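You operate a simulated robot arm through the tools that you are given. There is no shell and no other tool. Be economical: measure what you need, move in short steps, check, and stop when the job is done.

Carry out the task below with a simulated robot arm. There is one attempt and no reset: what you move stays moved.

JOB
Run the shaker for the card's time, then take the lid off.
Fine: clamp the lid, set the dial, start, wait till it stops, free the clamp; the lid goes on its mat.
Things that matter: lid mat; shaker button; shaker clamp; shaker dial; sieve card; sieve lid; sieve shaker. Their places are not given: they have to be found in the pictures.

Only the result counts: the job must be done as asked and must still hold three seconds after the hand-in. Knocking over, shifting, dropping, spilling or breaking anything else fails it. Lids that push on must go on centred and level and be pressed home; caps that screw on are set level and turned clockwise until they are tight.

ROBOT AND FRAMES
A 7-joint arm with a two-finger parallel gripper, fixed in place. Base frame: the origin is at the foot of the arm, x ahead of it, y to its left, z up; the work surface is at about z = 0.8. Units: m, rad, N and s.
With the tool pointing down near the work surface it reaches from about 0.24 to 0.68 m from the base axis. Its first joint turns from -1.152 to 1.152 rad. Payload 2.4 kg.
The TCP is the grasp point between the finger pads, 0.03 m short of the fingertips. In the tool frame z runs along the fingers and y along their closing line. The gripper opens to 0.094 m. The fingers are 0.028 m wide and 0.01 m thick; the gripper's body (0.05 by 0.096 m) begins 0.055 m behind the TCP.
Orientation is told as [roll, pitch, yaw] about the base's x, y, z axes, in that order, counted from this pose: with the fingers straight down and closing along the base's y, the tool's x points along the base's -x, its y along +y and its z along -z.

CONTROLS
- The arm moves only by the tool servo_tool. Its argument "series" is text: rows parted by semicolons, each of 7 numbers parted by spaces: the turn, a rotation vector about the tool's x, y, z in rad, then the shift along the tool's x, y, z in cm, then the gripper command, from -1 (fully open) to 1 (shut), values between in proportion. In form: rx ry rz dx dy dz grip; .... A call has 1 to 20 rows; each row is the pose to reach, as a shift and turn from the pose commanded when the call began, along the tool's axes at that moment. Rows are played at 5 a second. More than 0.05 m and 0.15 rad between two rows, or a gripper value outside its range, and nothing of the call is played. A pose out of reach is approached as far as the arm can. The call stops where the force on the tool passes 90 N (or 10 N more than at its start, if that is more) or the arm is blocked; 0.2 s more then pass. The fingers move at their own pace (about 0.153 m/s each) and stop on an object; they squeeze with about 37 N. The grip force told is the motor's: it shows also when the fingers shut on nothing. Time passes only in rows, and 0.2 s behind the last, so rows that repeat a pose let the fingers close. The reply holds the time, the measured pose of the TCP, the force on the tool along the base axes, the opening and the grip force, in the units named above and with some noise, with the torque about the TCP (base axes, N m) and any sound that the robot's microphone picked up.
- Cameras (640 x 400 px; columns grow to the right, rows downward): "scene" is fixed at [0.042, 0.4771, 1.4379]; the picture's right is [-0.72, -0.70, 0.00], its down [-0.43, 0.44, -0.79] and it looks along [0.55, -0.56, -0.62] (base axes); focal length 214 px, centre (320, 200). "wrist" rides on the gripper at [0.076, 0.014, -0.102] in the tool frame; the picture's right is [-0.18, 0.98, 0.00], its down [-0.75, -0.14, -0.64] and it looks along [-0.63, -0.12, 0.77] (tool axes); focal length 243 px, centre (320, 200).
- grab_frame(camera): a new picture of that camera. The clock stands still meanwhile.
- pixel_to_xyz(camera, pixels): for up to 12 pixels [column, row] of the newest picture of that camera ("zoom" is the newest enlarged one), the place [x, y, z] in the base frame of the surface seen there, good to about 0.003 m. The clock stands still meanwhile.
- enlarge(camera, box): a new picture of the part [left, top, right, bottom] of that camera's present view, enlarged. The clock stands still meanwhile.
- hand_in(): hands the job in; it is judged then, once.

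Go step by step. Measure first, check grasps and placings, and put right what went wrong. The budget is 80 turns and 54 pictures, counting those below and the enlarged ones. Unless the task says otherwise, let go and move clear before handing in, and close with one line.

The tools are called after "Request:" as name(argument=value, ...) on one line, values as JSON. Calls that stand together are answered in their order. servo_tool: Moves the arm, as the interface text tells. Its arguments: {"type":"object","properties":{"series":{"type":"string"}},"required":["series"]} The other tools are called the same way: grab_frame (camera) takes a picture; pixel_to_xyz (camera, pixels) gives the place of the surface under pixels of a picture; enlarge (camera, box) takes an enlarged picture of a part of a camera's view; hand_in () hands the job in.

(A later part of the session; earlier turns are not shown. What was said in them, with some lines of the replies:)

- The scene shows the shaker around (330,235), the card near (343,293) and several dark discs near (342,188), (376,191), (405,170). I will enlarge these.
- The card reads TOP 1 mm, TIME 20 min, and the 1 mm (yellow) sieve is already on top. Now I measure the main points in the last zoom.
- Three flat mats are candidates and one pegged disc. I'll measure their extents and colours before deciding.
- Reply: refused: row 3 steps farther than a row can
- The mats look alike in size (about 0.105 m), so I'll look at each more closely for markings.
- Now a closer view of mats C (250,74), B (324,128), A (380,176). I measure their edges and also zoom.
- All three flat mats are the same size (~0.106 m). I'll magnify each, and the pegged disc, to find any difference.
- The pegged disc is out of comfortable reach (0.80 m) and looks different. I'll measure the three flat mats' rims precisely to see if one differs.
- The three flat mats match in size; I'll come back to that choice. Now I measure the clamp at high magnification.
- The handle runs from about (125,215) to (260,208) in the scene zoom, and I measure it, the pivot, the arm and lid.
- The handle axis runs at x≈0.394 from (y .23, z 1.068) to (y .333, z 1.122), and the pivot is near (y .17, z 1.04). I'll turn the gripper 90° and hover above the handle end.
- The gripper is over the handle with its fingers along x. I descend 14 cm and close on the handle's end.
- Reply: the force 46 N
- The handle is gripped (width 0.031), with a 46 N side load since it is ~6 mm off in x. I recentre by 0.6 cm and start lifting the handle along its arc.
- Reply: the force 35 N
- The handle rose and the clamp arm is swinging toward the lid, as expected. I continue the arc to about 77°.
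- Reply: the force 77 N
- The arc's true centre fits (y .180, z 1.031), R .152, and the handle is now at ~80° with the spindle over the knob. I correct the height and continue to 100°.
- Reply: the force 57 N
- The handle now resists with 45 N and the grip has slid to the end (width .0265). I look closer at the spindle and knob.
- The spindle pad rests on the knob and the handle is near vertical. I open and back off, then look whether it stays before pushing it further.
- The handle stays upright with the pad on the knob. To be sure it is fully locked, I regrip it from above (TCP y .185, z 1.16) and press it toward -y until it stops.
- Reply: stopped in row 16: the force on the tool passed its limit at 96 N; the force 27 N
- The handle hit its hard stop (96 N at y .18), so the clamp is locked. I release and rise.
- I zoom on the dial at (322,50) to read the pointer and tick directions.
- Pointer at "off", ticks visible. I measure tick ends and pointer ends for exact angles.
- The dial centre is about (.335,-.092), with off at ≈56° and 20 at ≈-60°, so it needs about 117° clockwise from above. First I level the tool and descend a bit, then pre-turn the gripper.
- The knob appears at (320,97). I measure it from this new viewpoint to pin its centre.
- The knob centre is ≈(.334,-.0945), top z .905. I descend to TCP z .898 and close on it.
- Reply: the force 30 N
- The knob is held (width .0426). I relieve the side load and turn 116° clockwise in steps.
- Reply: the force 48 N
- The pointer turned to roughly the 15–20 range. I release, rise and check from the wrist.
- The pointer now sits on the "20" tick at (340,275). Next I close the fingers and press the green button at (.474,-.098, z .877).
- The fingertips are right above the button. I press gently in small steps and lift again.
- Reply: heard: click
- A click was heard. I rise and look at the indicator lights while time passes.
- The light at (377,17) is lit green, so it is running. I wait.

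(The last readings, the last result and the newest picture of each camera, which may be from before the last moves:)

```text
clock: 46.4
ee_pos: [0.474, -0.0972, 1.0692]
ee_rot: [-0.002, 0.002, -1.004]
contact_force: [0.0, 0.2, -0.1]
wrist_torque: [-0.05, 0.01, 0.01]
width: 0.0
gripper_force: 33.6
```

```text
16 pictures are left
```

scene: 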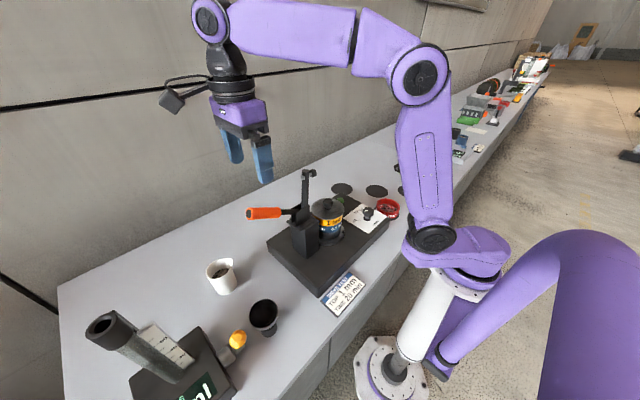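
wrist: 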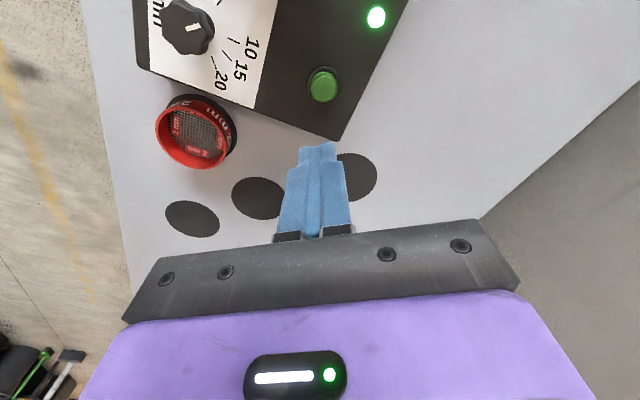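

The dial is winding back and the light is still on. I keep waiting.

Request:
servo_tool(series="0 0 0 0 0 0 1; 0 0 0 0 0 0 1; 0 0 0 0 0 0 1; 0 0 0 0 0 0 1; 0 0 0 0 0 0 1; 0 0 0 0 0 0 1; 0 0 0 0 0 0 1; 0 0 0 0 0 0 1; 0 0 0 0 0 0 1; 0 0 0 0 0 0 1; 0 0 0 0 0 0 1; 0 0 0 0 0 0 1; 0 0 0 0 0 0 1; 0 0 0 0 0 0 1; 0 0 0 0 0 0 1; 0 0 0 0 0 0 1; 0 0 0 0 0 0 1; 0 0 0 0 0 0 1; 0 0 0 0 0 0 1; 0 0 0 0 0 0 1")

Request:
servo_tool(series="0 0 0 0 0 0 1; 0 0 0 0 0 0 1; 0 0 0 0 0 0 1; 0 0 0 0 0 0 1; 0 0 0 0 0 0 1; 0 0 0 0 0 0 1; 0 0 0 0 0 0 1; 0 0 0 0 0 0 1; 0 0 0 0 0 0 1; 0 0 0 0 0 0 1; 0 0 0 0 0 0 1; 0 0 0 0 0 0 1; 0 0 0 0 0 0 1; 0 0 0 0 0 0 1; 0 0 0 0 0 0 1; 0 0 0 0 0 0 1; 0 0 0 0 0 0 1; 0 0 0 0 0 0 1; 0 0 0 0 0 0 1; 0 0 0 0 0 0 1")

Request:
grab_frame(camera="wrist")

```text
clock: 50.6
ee_pos: [0.4742, -0.0987, 1.0711]
ee_rot: [-0.003, 0.003, -1.003]
contact_force: [0.6, -1.0, -0.8]
wrist_torque: [-0.01, -0.01, -0.01]
width: 0.0001
gripper_force: 32.9
```

```text
clock: 54.8
ee_pos: [0.4748, -0.0986, 1.0691]
ee_rot: [-0.002, 0.002, -1.003]
contact_force: [0.0, 0.6, 0.1]
wrist_torque: [0.01, -0.01, -0.02]
width: 0.0
gripper_force: 33.0
```

```text
15 pictures are left
```

wrist: 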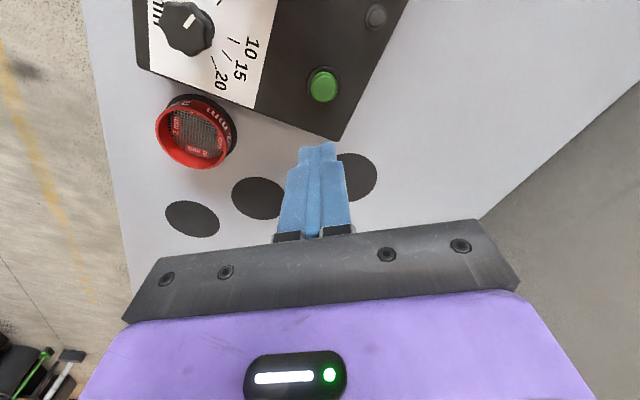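

The light is off: the shaker has stopped. I rise and move above the clamp handle again.

Request:
servo_tool(series="0 0 0 0 0 -4 -0.3; 0 0 0 0 0 -8 -0.3; 0 0 0 0 0 -12 -0.3; 0 0 0 0 0 -16 -0.3; 0 0 0 0 0 -19.5 -0.3; 0 0 0.1 4 1.3 -19.5 -0.3; 0 0 0.2 8 2.6 -19.5 -0.3; 0 0 0.3 12 3.9 -19.5 -0.3; 0 0 0.4 16 5.2 -19.5 -0.3; 0 0 0.5 20 6.5 -19.5 -0.3; 0 0 0.567 24 7.8 -19.5 -0.3; 0 0 0.567 27.8 9.06 -19.5 -0.3; 0 0 0.567 27.8 9.06 -19.5 -0.3")

Request:
enlarge(camera="scene", box=[260, 110, 400, 230])

```text
clock: 57.6
ee_pos: [0.4035, 0.1851, 1.2657]
ee_rot: [0.0, 0.0, -1.569]
contact_force: [0.5, 0.4, 0.1]
wrist_torque: [-0.03, -0.01, -0.01]
width: 0.061
gripper_force: 0.1
```

```text
3.33 times, centred on (330, 170) of scene
```

zoom: 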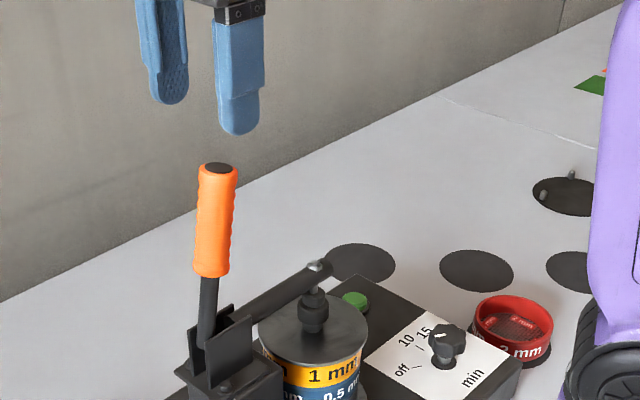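

The handle is still upright below the fingers. I grip it and swing it back along its arc to free the clamp.

Request:
servo_tool(series="0 0 0 0 -0.25 4 -0.3; 0 0 0 0 -0.25 8 -0.3; 0 0 0 0 -0.25 10.55 -0.3; 0 0 0 0 -0.25 10.55 -0.3; 0 0 0 0 -0.25 10.55 1; 0 0 0 0 -0.25 10.55 1; 0 0 0 0 -0.25 10.55 1; 0 0 0 0.8 -0.25 10.6 1; 0 -0.03 0 1.73 -0.25 10.75 1; 0 -0.06 0 2.83 -0.25 10.99 1; 0 -0.09 0 3.9 -0.25 11.33 1; 0 -0.12 0 4.94 -0.25 11.76 1; 0 -0.15 0 5.94 -0.25 12.28 1; 0 -0.18 0 6.89 -0.25 12.88 1; 0 -0.21 0 7.78 -0.25 13.57 1")

Request:
enlarge(camera="scene", box=[230, 120, 370, 240])

```text
clock: 60.8
ee_pos: [0.4002, 0.264, 1.1354]
ee_rot: [0.014, -0.201, -1.569]
contact_force: [6.1, 8.8, 65.7]
wrist_torque: [-3.1, 1.05, -0.15]
width: 0.0297
gripper_force: 45.1
```

```text
3.33 times, centred on (300, 180) of scene
```

zoom: 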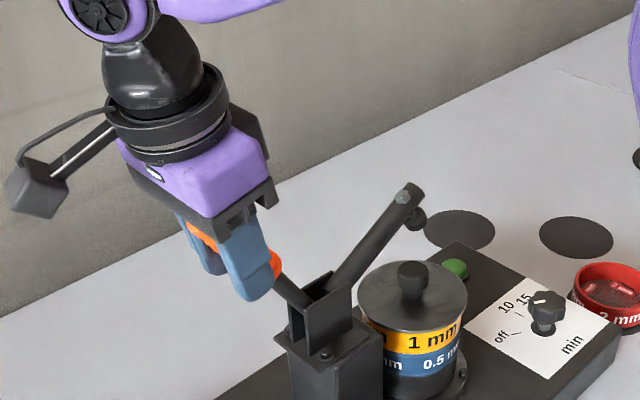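

The clamp arm lifted well clear. I continue back to the starting angle of the handle (~30°).

Request:
servo_tool(series="0 -0.06 0 0.93 0 0.42 1; 0 -0.12 0 1.82 0 0.96 1; 0 -0.18 0 2.5 0 1.53 1; 0 -0.24 0 3.13 0 2.12 1; 0 -0.24 0 3.13 0 2.12 1")

Request:
enlarge(camera="scene", box=[230, 120, 370, 240])

```text
clock: 62.0
ee_pos: [0.3997, 0.2926, 1.1044]
ee_rot: [0.007, -0.441, -1.571]
contact_force: [15.3, 30.8, 37.0]
wrist_torque: [-1.84, 0.8, -0.39]
width: 0.031
gripper_force: 45.3
```

```text
3.33 times, centred on (300, 180) of scene
```

zoom: 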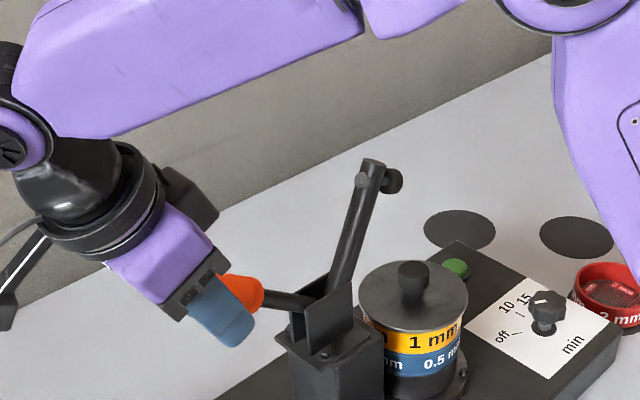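

Arm nearly vertical. I nudge the handle a bit further down, then release, back off and straighten up.

Request:
servo_tool(series="0 0 0 0.5 0 0.35 1; 0 0 0 0.97 0 0.65 1; 0 0 0 0.97 0 0.65 1; 0 0 0 0.9 0 0.6 -0.4; 0 0 0 0.9 0 0.6 -0.4; 0 0 0 0.9 0 -2 -0.4; 0 0 0 0.9 0 -6 -0.4; 0 0.1 0 0.9 0 -10 -0.4; 0 0.22 0 0.9 0 -13 -0.4; 0 0.34 0 0.9 0 -15 -0.4; 0 0.44 0 0.9 0 -15 -0.4; 0 0.44 0 0.9 0 -15 -0.4")

Request:
enlarge(camera="scene", box=[230, 120, 370, 240])

```text
clock: 64.6
ee_pos: [0.3987, 0.3626, 1.2347]
ee_rot: [-0.001, -0.007, -1.571]
contact_force: [-0.2, 0.7, 0.0]
wrist_torque: [-0.02, 0.03, 0.0]
width: 0.0657
gripper_force: 0.1
```

```text
3.33 times, centred on (300, 180) of scene
```

zoom: 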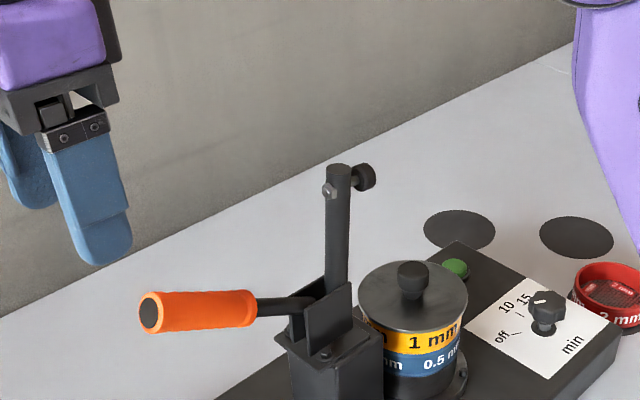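

The clamp is fully open, arm upright. I move above the lid knob while turning the gripper to yaw +90° (fingers along x, camera away from the clamp arm).

Request:
servo_tool(series="0 0 -0.145 0 0 -1 -0.4; 0 0 -0.29 0 0 -2 -0.4; 0 0 -0.435 0 0 -3 -0.4; 0 0 -0.58 -2 0 -3.5 -0.4; 0 0 -0.725 -4 0 -3.5 -0.4; 0 0 -0.87 -6 0 -3.5 -0.4; 0 0 -1.015 -8 0 -3.5 -0.4; 0 0 -1.16 -10 0 -3.5 -0.4; 0 0 -1.305 -12 0 -3.5 -0.4; 0 0 -1.45 -14 0 -3.5 -0.4; 0 0 -1.595 -16 0 -3.5 -0.4; 0 0 -1.74 -18 0 -3.5 -0.4; 0 0 -1.885 -20 0 -3.5 -0.4; 0 0 -2.03 -22 0 -3.5 -0.4; 0 0 -2.175 -24 0 -3.5 -0.4; 0 0 -2.32 -26 0 -3.5 -0.4; 0 0 -2.465 -28 0 -3.5 -0.4; 0 0 -2.61 -29.2 0 -3.5 -0.4; 0 0 -2.755 -29.2 0 -3.5 -0.4; 0 0 -2.9 -29.2 0 -3.5 -0.4")

Request:
grab_frame(camera="wrist")

```text
clock: 68.8
ee_pos: [0.3994, 0.069, 1.2719]
ee_rot: [0.0, 0.009, 1.334]
contact_force: [-0.4, 0.1, 0.3]
wrist_torque: [-0.03, 0.04, -0.03]
width: 0.0658
gripper_force: 0.1
```

```text
10 pictures are left
```

wrist: 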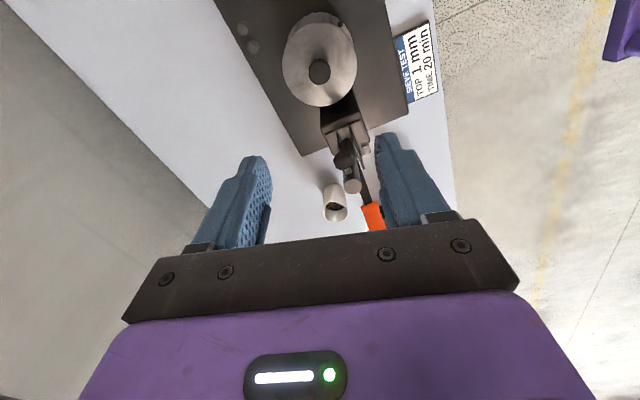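

Yaw 1.334 is adequate. The knob is at (319,71) and I measure it together with the lid rim.

Request:
pixel_to_xyz(camera="wrist", pixels=[[319, 66], [309, 70], [329, 70], [319, 80], [283, 55], [355, 55], [318, 104], [318, 14]])

```text
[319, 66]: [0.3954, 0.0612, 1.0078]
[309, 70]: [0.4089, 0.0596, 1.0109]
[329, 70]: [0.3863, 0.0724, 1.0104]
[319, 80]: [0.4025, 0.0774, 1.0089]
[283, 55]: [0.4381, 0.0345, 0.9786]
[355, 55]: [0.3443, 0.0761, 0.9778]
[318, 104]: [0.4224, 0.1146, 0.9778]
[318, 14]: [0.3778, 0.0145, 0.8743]
```

Knob centre ≈(.398,.067), top 1.010, lid plate z .978. I descend to TCP z 1.013 and grip the knob.

Request:
servo_tool(series="0 0 0 0.2 0.1 4 -0.4; 0 0 0 0.2 0.1 8 -0.4; 0 0 0 0.2 0.1 12 -0.4; 0 0 0 0.2 0.1 16 -0.4; 0 0 0 0.2 0.1 20 -0.4; 0 0 0 0.2 0.1 23 -0.4; 0 0 0 0.2 0.1 25.8 -0.4; 0 0 0 0.2 0.1 25.8 -0.4; 0 0 0 0.2 0.1 25.8 0.4; 0 0 0 0.2 0.1 25.8 1; 0 0 0 0.2 0.1 25.8 1; 0 0 0 0.2 0.1 25.8 1")

Request:
enlarge(camera="scene", box=[270, 140, 370, 240])

```text
clock: 71.4
ee_pos: [0.3972, 0.0664, 1.0143]
ee_rot: [-0.001, 0.01, 1.33]
contact_force: [-0.6, -0.8, 0.6]
wrist_torque: [0.0, -0.05, -0.04]
width: 0.0292
gripper_force: 37.2
```

```text
4.00 times, centred on (320, 190) of scene
```

zoom: 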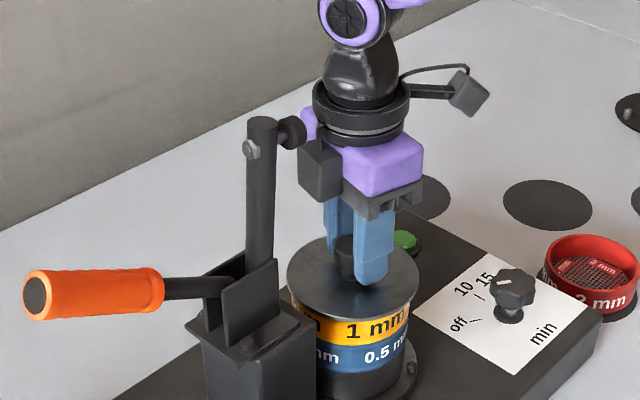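

The knob is gripped (width .029) and the load is free. I lift the lid slowly, then shift toward -y away from the clamp.

Request:
servo_tool(series="0 0 0 0 0 -0.4 1; 0 0 0 0 0 -1 1; 0 0 0 0 0 -2 1; 0 0 0 0 0 -3 1; 0 0 0 1 -0.24 -4 1; 0 0 0 2 -0.48 -5 1; 0 0 0 4 -0.96 -6 1; 0 0 0 6 -1.45 -7 1; 0 0 0 6 -1.45 -7 1")

Request:
grab_frame(camera="scene")

```text
clock: 73.4
ee_pos: [0.397, 0.0044, 1.085]
ee_rot: [0.001, 0.009, 1.33]
contact_force: [-0.8, -0.4, -1.3]
wrist_torque: [0.01, 0.01, -0.02]
width: 0.0291
gripper_force: 37.0
```

```text
8 pictures are left
```

scene: 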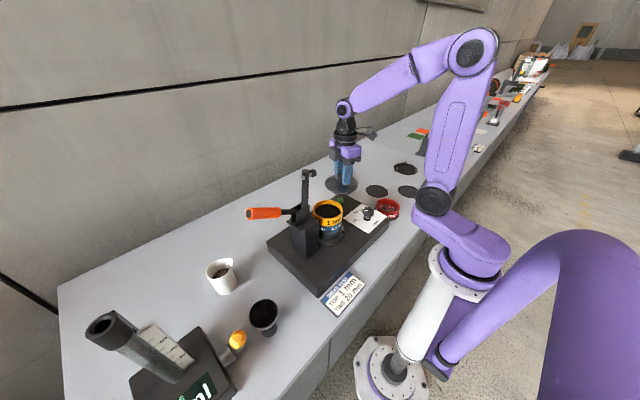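

The lid came off cleanly and hangs level. Before choosing the mat, I check the pegged disc's geometry and the flat ones under an enlargement.

Request:
enlarge(camera="scene", box=[355, 150, 425, 210])

Request:
pixel_to_xyz(camera="scene", pixels=[[405.6, 162.7], [397, 169], [416, 171.2], [405, 169], [376, 191], [407, 191], [404, 165], [413, 170], [399, 171]])

```text
6.67 times, centred on (390, 180) of scene
```

zoom: 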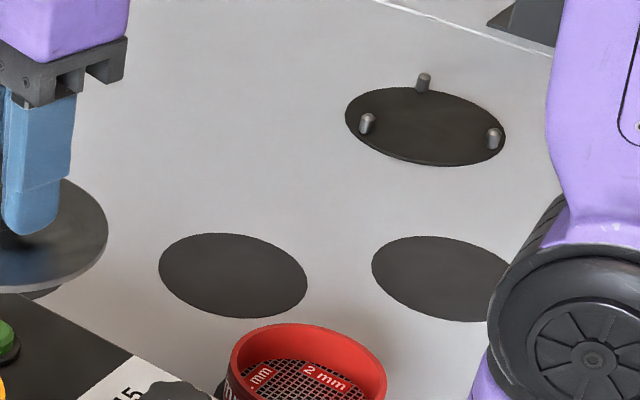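

```text
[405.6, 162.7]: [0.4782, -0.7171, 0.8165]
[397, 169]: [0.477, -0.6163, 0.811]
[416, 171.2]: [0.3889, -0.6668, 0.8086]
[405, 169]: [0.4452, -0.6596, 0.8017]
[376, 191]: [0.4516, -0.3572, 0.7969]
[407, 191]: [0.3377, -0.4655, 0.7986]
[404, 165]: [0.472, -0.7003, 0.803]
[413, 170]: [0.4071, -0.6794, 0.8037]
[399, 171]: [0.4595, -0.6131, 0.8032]
```

The pegs (inner radius ≈.0535) leave no clearance for the lid and that disc is out of reach, so it is not the lid's place. Three flat mats fit; B, C and the red sieve's mat form one regular zigzag, so I take the separate mat A at (.587,-.251) as the lid mat and carry the lid above it.

Request:
servo_tool(series="0 0 0.06 2.9 -3.5 0 1; 0 0 0.12 5.8 -7 0 1; 0 0 0.18 8.7 -10.5 0 1; 0 0 0.24 11.6 -14 0 1; 0 0 0.3 14.5 -17.5 0 1; 0 0 0.36 17.4 -21 0 1; 0 0 0.42 20.28 -24.54 0 1; 0 0 0.42 20.28 -24.54 4 1; 0 0 0.42 20.28 -24.54 8 1; 0 0 0.42 20.28 -24.54 12 1; 0 0 0.42 20.28 -24.54 16 1; 0 0 0.42 20.28 -24.54 18.5 1; 0 0 0.42 20.28 -24.54 18.5 1")

Request:
enlarge(camera="scene", box=[300, 140, 420, 220])

```text
clock: 76.2
ee_pos: [0.5864, -0.2527, 0.9018]
ee_rot: [-0.004, 0.009, 0.91]
contact_force: [0.3, 0.5, -1.7]
wrist_torque: [0.01, 0.0, 0.04]
width: 0.0291
gripper_force: 37.5
```

```text
5.00 times, centred on (360, 180) of scene
```

zoom: 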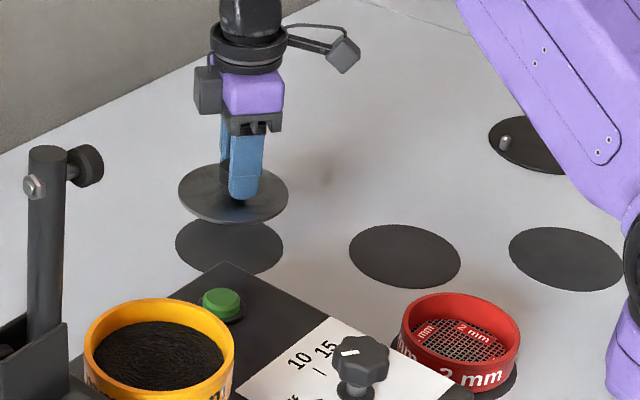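

The lid hangs level right above mat A. I lower it in small steps until light contact.

Request:
servo_tool(series="0 0 0 0 0 2 1; 0 0 0 0 0 3.5 1; 0 0 0 0 0 4.3 1; 0 0 0 0 0 4.7 1; 0 0 0 0 0 5.0 1; 0 0 0 0 0 5.0 1")

```text
clock: 77.6
ee_pos: [0.5866, -0.2517, 0.8526]
ee_rot: [-0.004, 0.01, 0.91]
contact_force: [-0.5, -0.9, -1.1]
wrist_torque: [-0.02, 0.01, 0.0]
width: 0.0291
gripper_force: 36.8
```

No contact yet at z .8526; I go on in 2 mm steps.

Request:
servo_tool(series="0 0 0 0 0 0.2 1; 0 0 0 0 0 0.4 1; 0 0 0 0 0 0.5 1; 0 0 0 0 0 0.5 1")

Request:
enlarge(camera="scene", box=[315, 165, 375, 215])

```text
clock: 78.6
ee_pos: [0.5873, -0.2535, 0.8469]
ee_rot: [-0.002, 0.009, 0.909]
contact_force: [-1.1, 1.0, 6.3]
wrist_torque: [0.24, 0.28, -0.01]
width: 0.029
gripper_force: 36.5
```

```text
8.00 times, centred on (345, 190) of scene
```

zoom: 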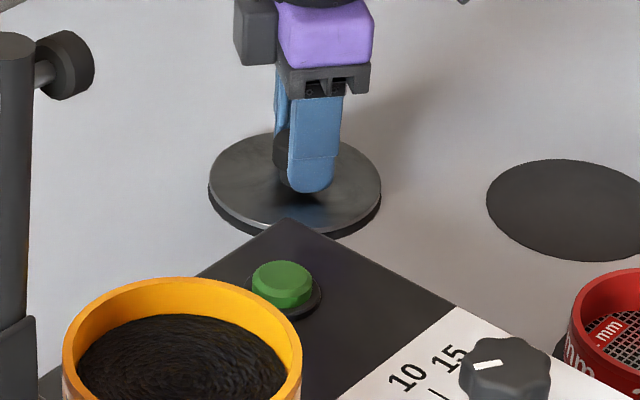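

Contact is felt (6 N) and the lid covers the mat. I lower 1 mm, release and rise.

Request:
servo_tool(series="0 0 0 0 0 0.1 1; 0 0 0 0 0 0.1 0; 0 0 0 0 0 0.1 -0.4; 0 0 0 0 0 0.1 -0.4; 0 0 0 0 0 -1 -0.4; 0 0 0 0 0 -4 -0.4; 0 0 0 0 0 -8 -0.4; 0 0 0 0 0 -12 -0.4; 0 0 0 0 0 -16 -0.4; 0 0 0 0 0 -16 -0.4")

Request:
enlarge(camera="scene", box=[230, 150, 430, 280])

Request:
enlarge(camera="scene", box=[315, 165, 375, 215])

Request:
pixel_to_xyz(camera="zoom", pixels=[[290, 160], [212, 180], [378, 185], [300, 140], [290, 230]])

```text
clock: 80.8
ee_pos: [0.5875, -0.2498, 1.0069]
ee_rot: [-0.003, 0.009, 0.909]
contact_force: [1.0, 0.9, -0.4]
wrist_torque: [0.0, 0.0, 0.0]
width: 0.0656
gripper_force: 0.1
```

```text
3.08 times, centred on (330, 215) of scene
```

zoom: 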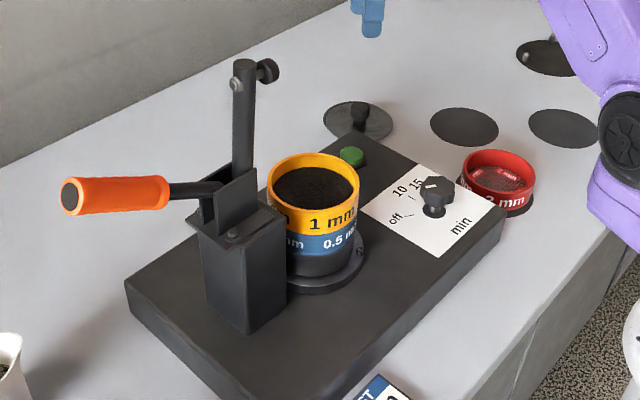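

```text
8.00 times, centred on (345, 190) of scene
```

zoom: 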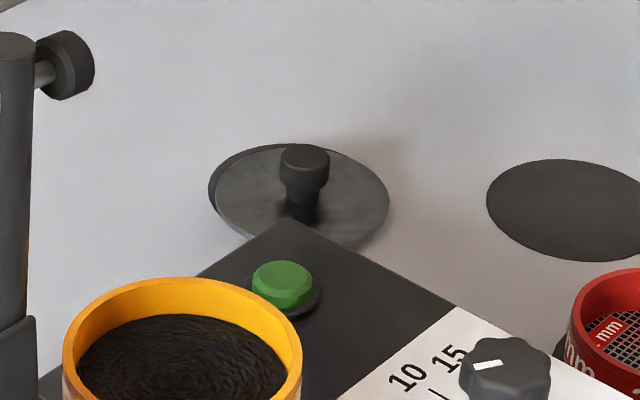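

```text
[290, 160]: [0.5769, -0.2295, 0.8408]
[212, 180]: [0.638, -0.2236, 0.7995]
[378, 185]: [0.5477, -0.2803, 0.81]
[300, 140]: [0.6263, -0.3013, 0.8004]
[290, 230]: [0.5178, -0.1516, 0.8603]
```

The lid rests flat but looks shifted a few mm to the image's right, with a mat crescent visible at (212,190). I measure its offset.

Request:
pixel_to_xyz(camera="zoom", pixels=[[304, 155], [283, 157], [326, 160], [222, 200], [385, 205], [265, 150], [350, 158], [330, 235]])

```text
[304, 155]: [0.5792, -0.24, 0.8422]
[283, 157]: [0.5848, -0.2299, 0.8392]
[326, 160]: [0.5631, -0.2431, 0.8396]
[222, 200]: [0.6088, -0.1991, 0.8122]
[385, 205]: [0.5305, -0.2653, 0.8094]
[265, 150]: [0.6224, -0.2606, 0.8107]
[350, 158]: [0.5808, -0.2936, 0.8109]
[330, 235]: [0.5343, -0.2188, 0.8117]
```

The lid sits about 14 mm off along the closing line, dragged by a finger when opening. I regrip the knob to recentre it at TCP (.587,-.2515) and then open slowly.

Request:
servo_tool(series="0 0 0 0 0 0 -0.8; 0 0 0 0 0 4 -0.8; 0 0 0 0 0 8 -0.8; 0 0 0 0 0 12 -0.8; 0 0 0 0 0 15.9 -0.8; 0 0 0 0 0 15.9 -0.8; 0 0 0 0 0 15.9 -0.3; 0 0 0 0 0 15.9 0; 0 0 0 0 0 15.9 0.2; 0 0 0 0 0 15.9 0.3; 0 0 0 0 0 15.9 0.36; 0 0 0 0 0 15.9 0.5; 0 0 0 0 0 15.9 0.5")

```text
clock: 83.6
ee_pos: [0.5855, -0.2521, 0.8488]
ee_rot: [-0.004, 0.01, 0.908]
contact_force: [-0.3, -0.6, 0.3]
wrist_torque: [-0.01, -0.01, -0.02]
width: 0.0289
gripper_force: 36.5
```

Knob regripped (width .0289) with no side load. I open gradually and lift.

Request:
servo_tool(series="0 0 0 0 0 0 0.37; 0 0 0 0 0 0 0.35; 0 0 0 0 0 0 0.32; 0 0 0 0 0 0 0.28; 0 0 0 0 0 0 0.22; 0 0 0 0 0 0 0.15; 0 0 0 0 0 0 0.05; 0 0 0 0 0 0 -0.1; 0 0 0 0 0 0 -0.1; 0 0 0 0 0 -1 -0.1; 0 0 0 0 0 -4 -0.1; 0 0 0 0 0 -8 -0.1; 0 0 0 0 0 -12 -0.1; 0 0 0 0 0 -16 -0.1; 0 0 0 0 0 -16 -0.1")

Request:
enlarge(camera="scene", box=[315, 165, 375, 215])

Request:
pixel_to_xyz(camera="zoom", pixels=[[304, 155], [283, 157], [326, 160], [222, 200], [375, 200], [265, 150], [350, 158], [295, 140]])

```text
clock: 86.8
ee_pos: [0.5883, -0.2502, 1.0073]
ee_rot: [-0.004, 0.01, 0.912]
contact_force: [1.0, -1.0, 0.5]
wrist_torque: [-0.01, -0.01, 0.0]
width: 0.0517
gripper_force: 0.0
```

```text
8.00 times, centred on (345, 190) of scene
```

zoom: 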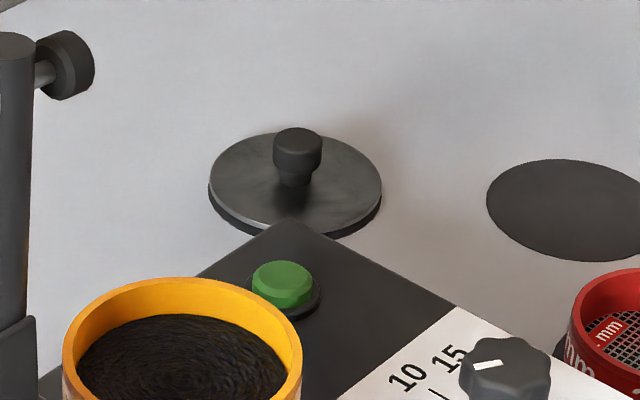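

```text
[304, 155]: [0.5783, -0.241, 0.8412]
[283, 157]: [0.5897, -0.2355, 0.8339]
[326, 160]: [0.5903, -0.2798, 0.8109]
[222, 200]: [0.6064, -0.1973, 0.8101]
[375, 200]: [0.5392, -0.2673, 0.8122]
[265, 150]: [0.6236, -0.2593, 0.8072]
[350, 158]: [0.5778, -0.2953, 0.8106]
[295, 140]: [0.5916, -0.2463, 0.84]
```

The lid now lies flat and centred on the mat: its edges at 209–382 match the mat's outline. The clamp is open, the shaker has stopped, the gripper is clear, so I hand in.

Request:
hand_in()

```text
The job is handed in.
```

I ran the shaker for the card's 20 min and freed the clamp. The lid is flat and centred on a mat, but the three free mats looked identical, so the one I chose (at about x .587, y -.251) is a best guess.
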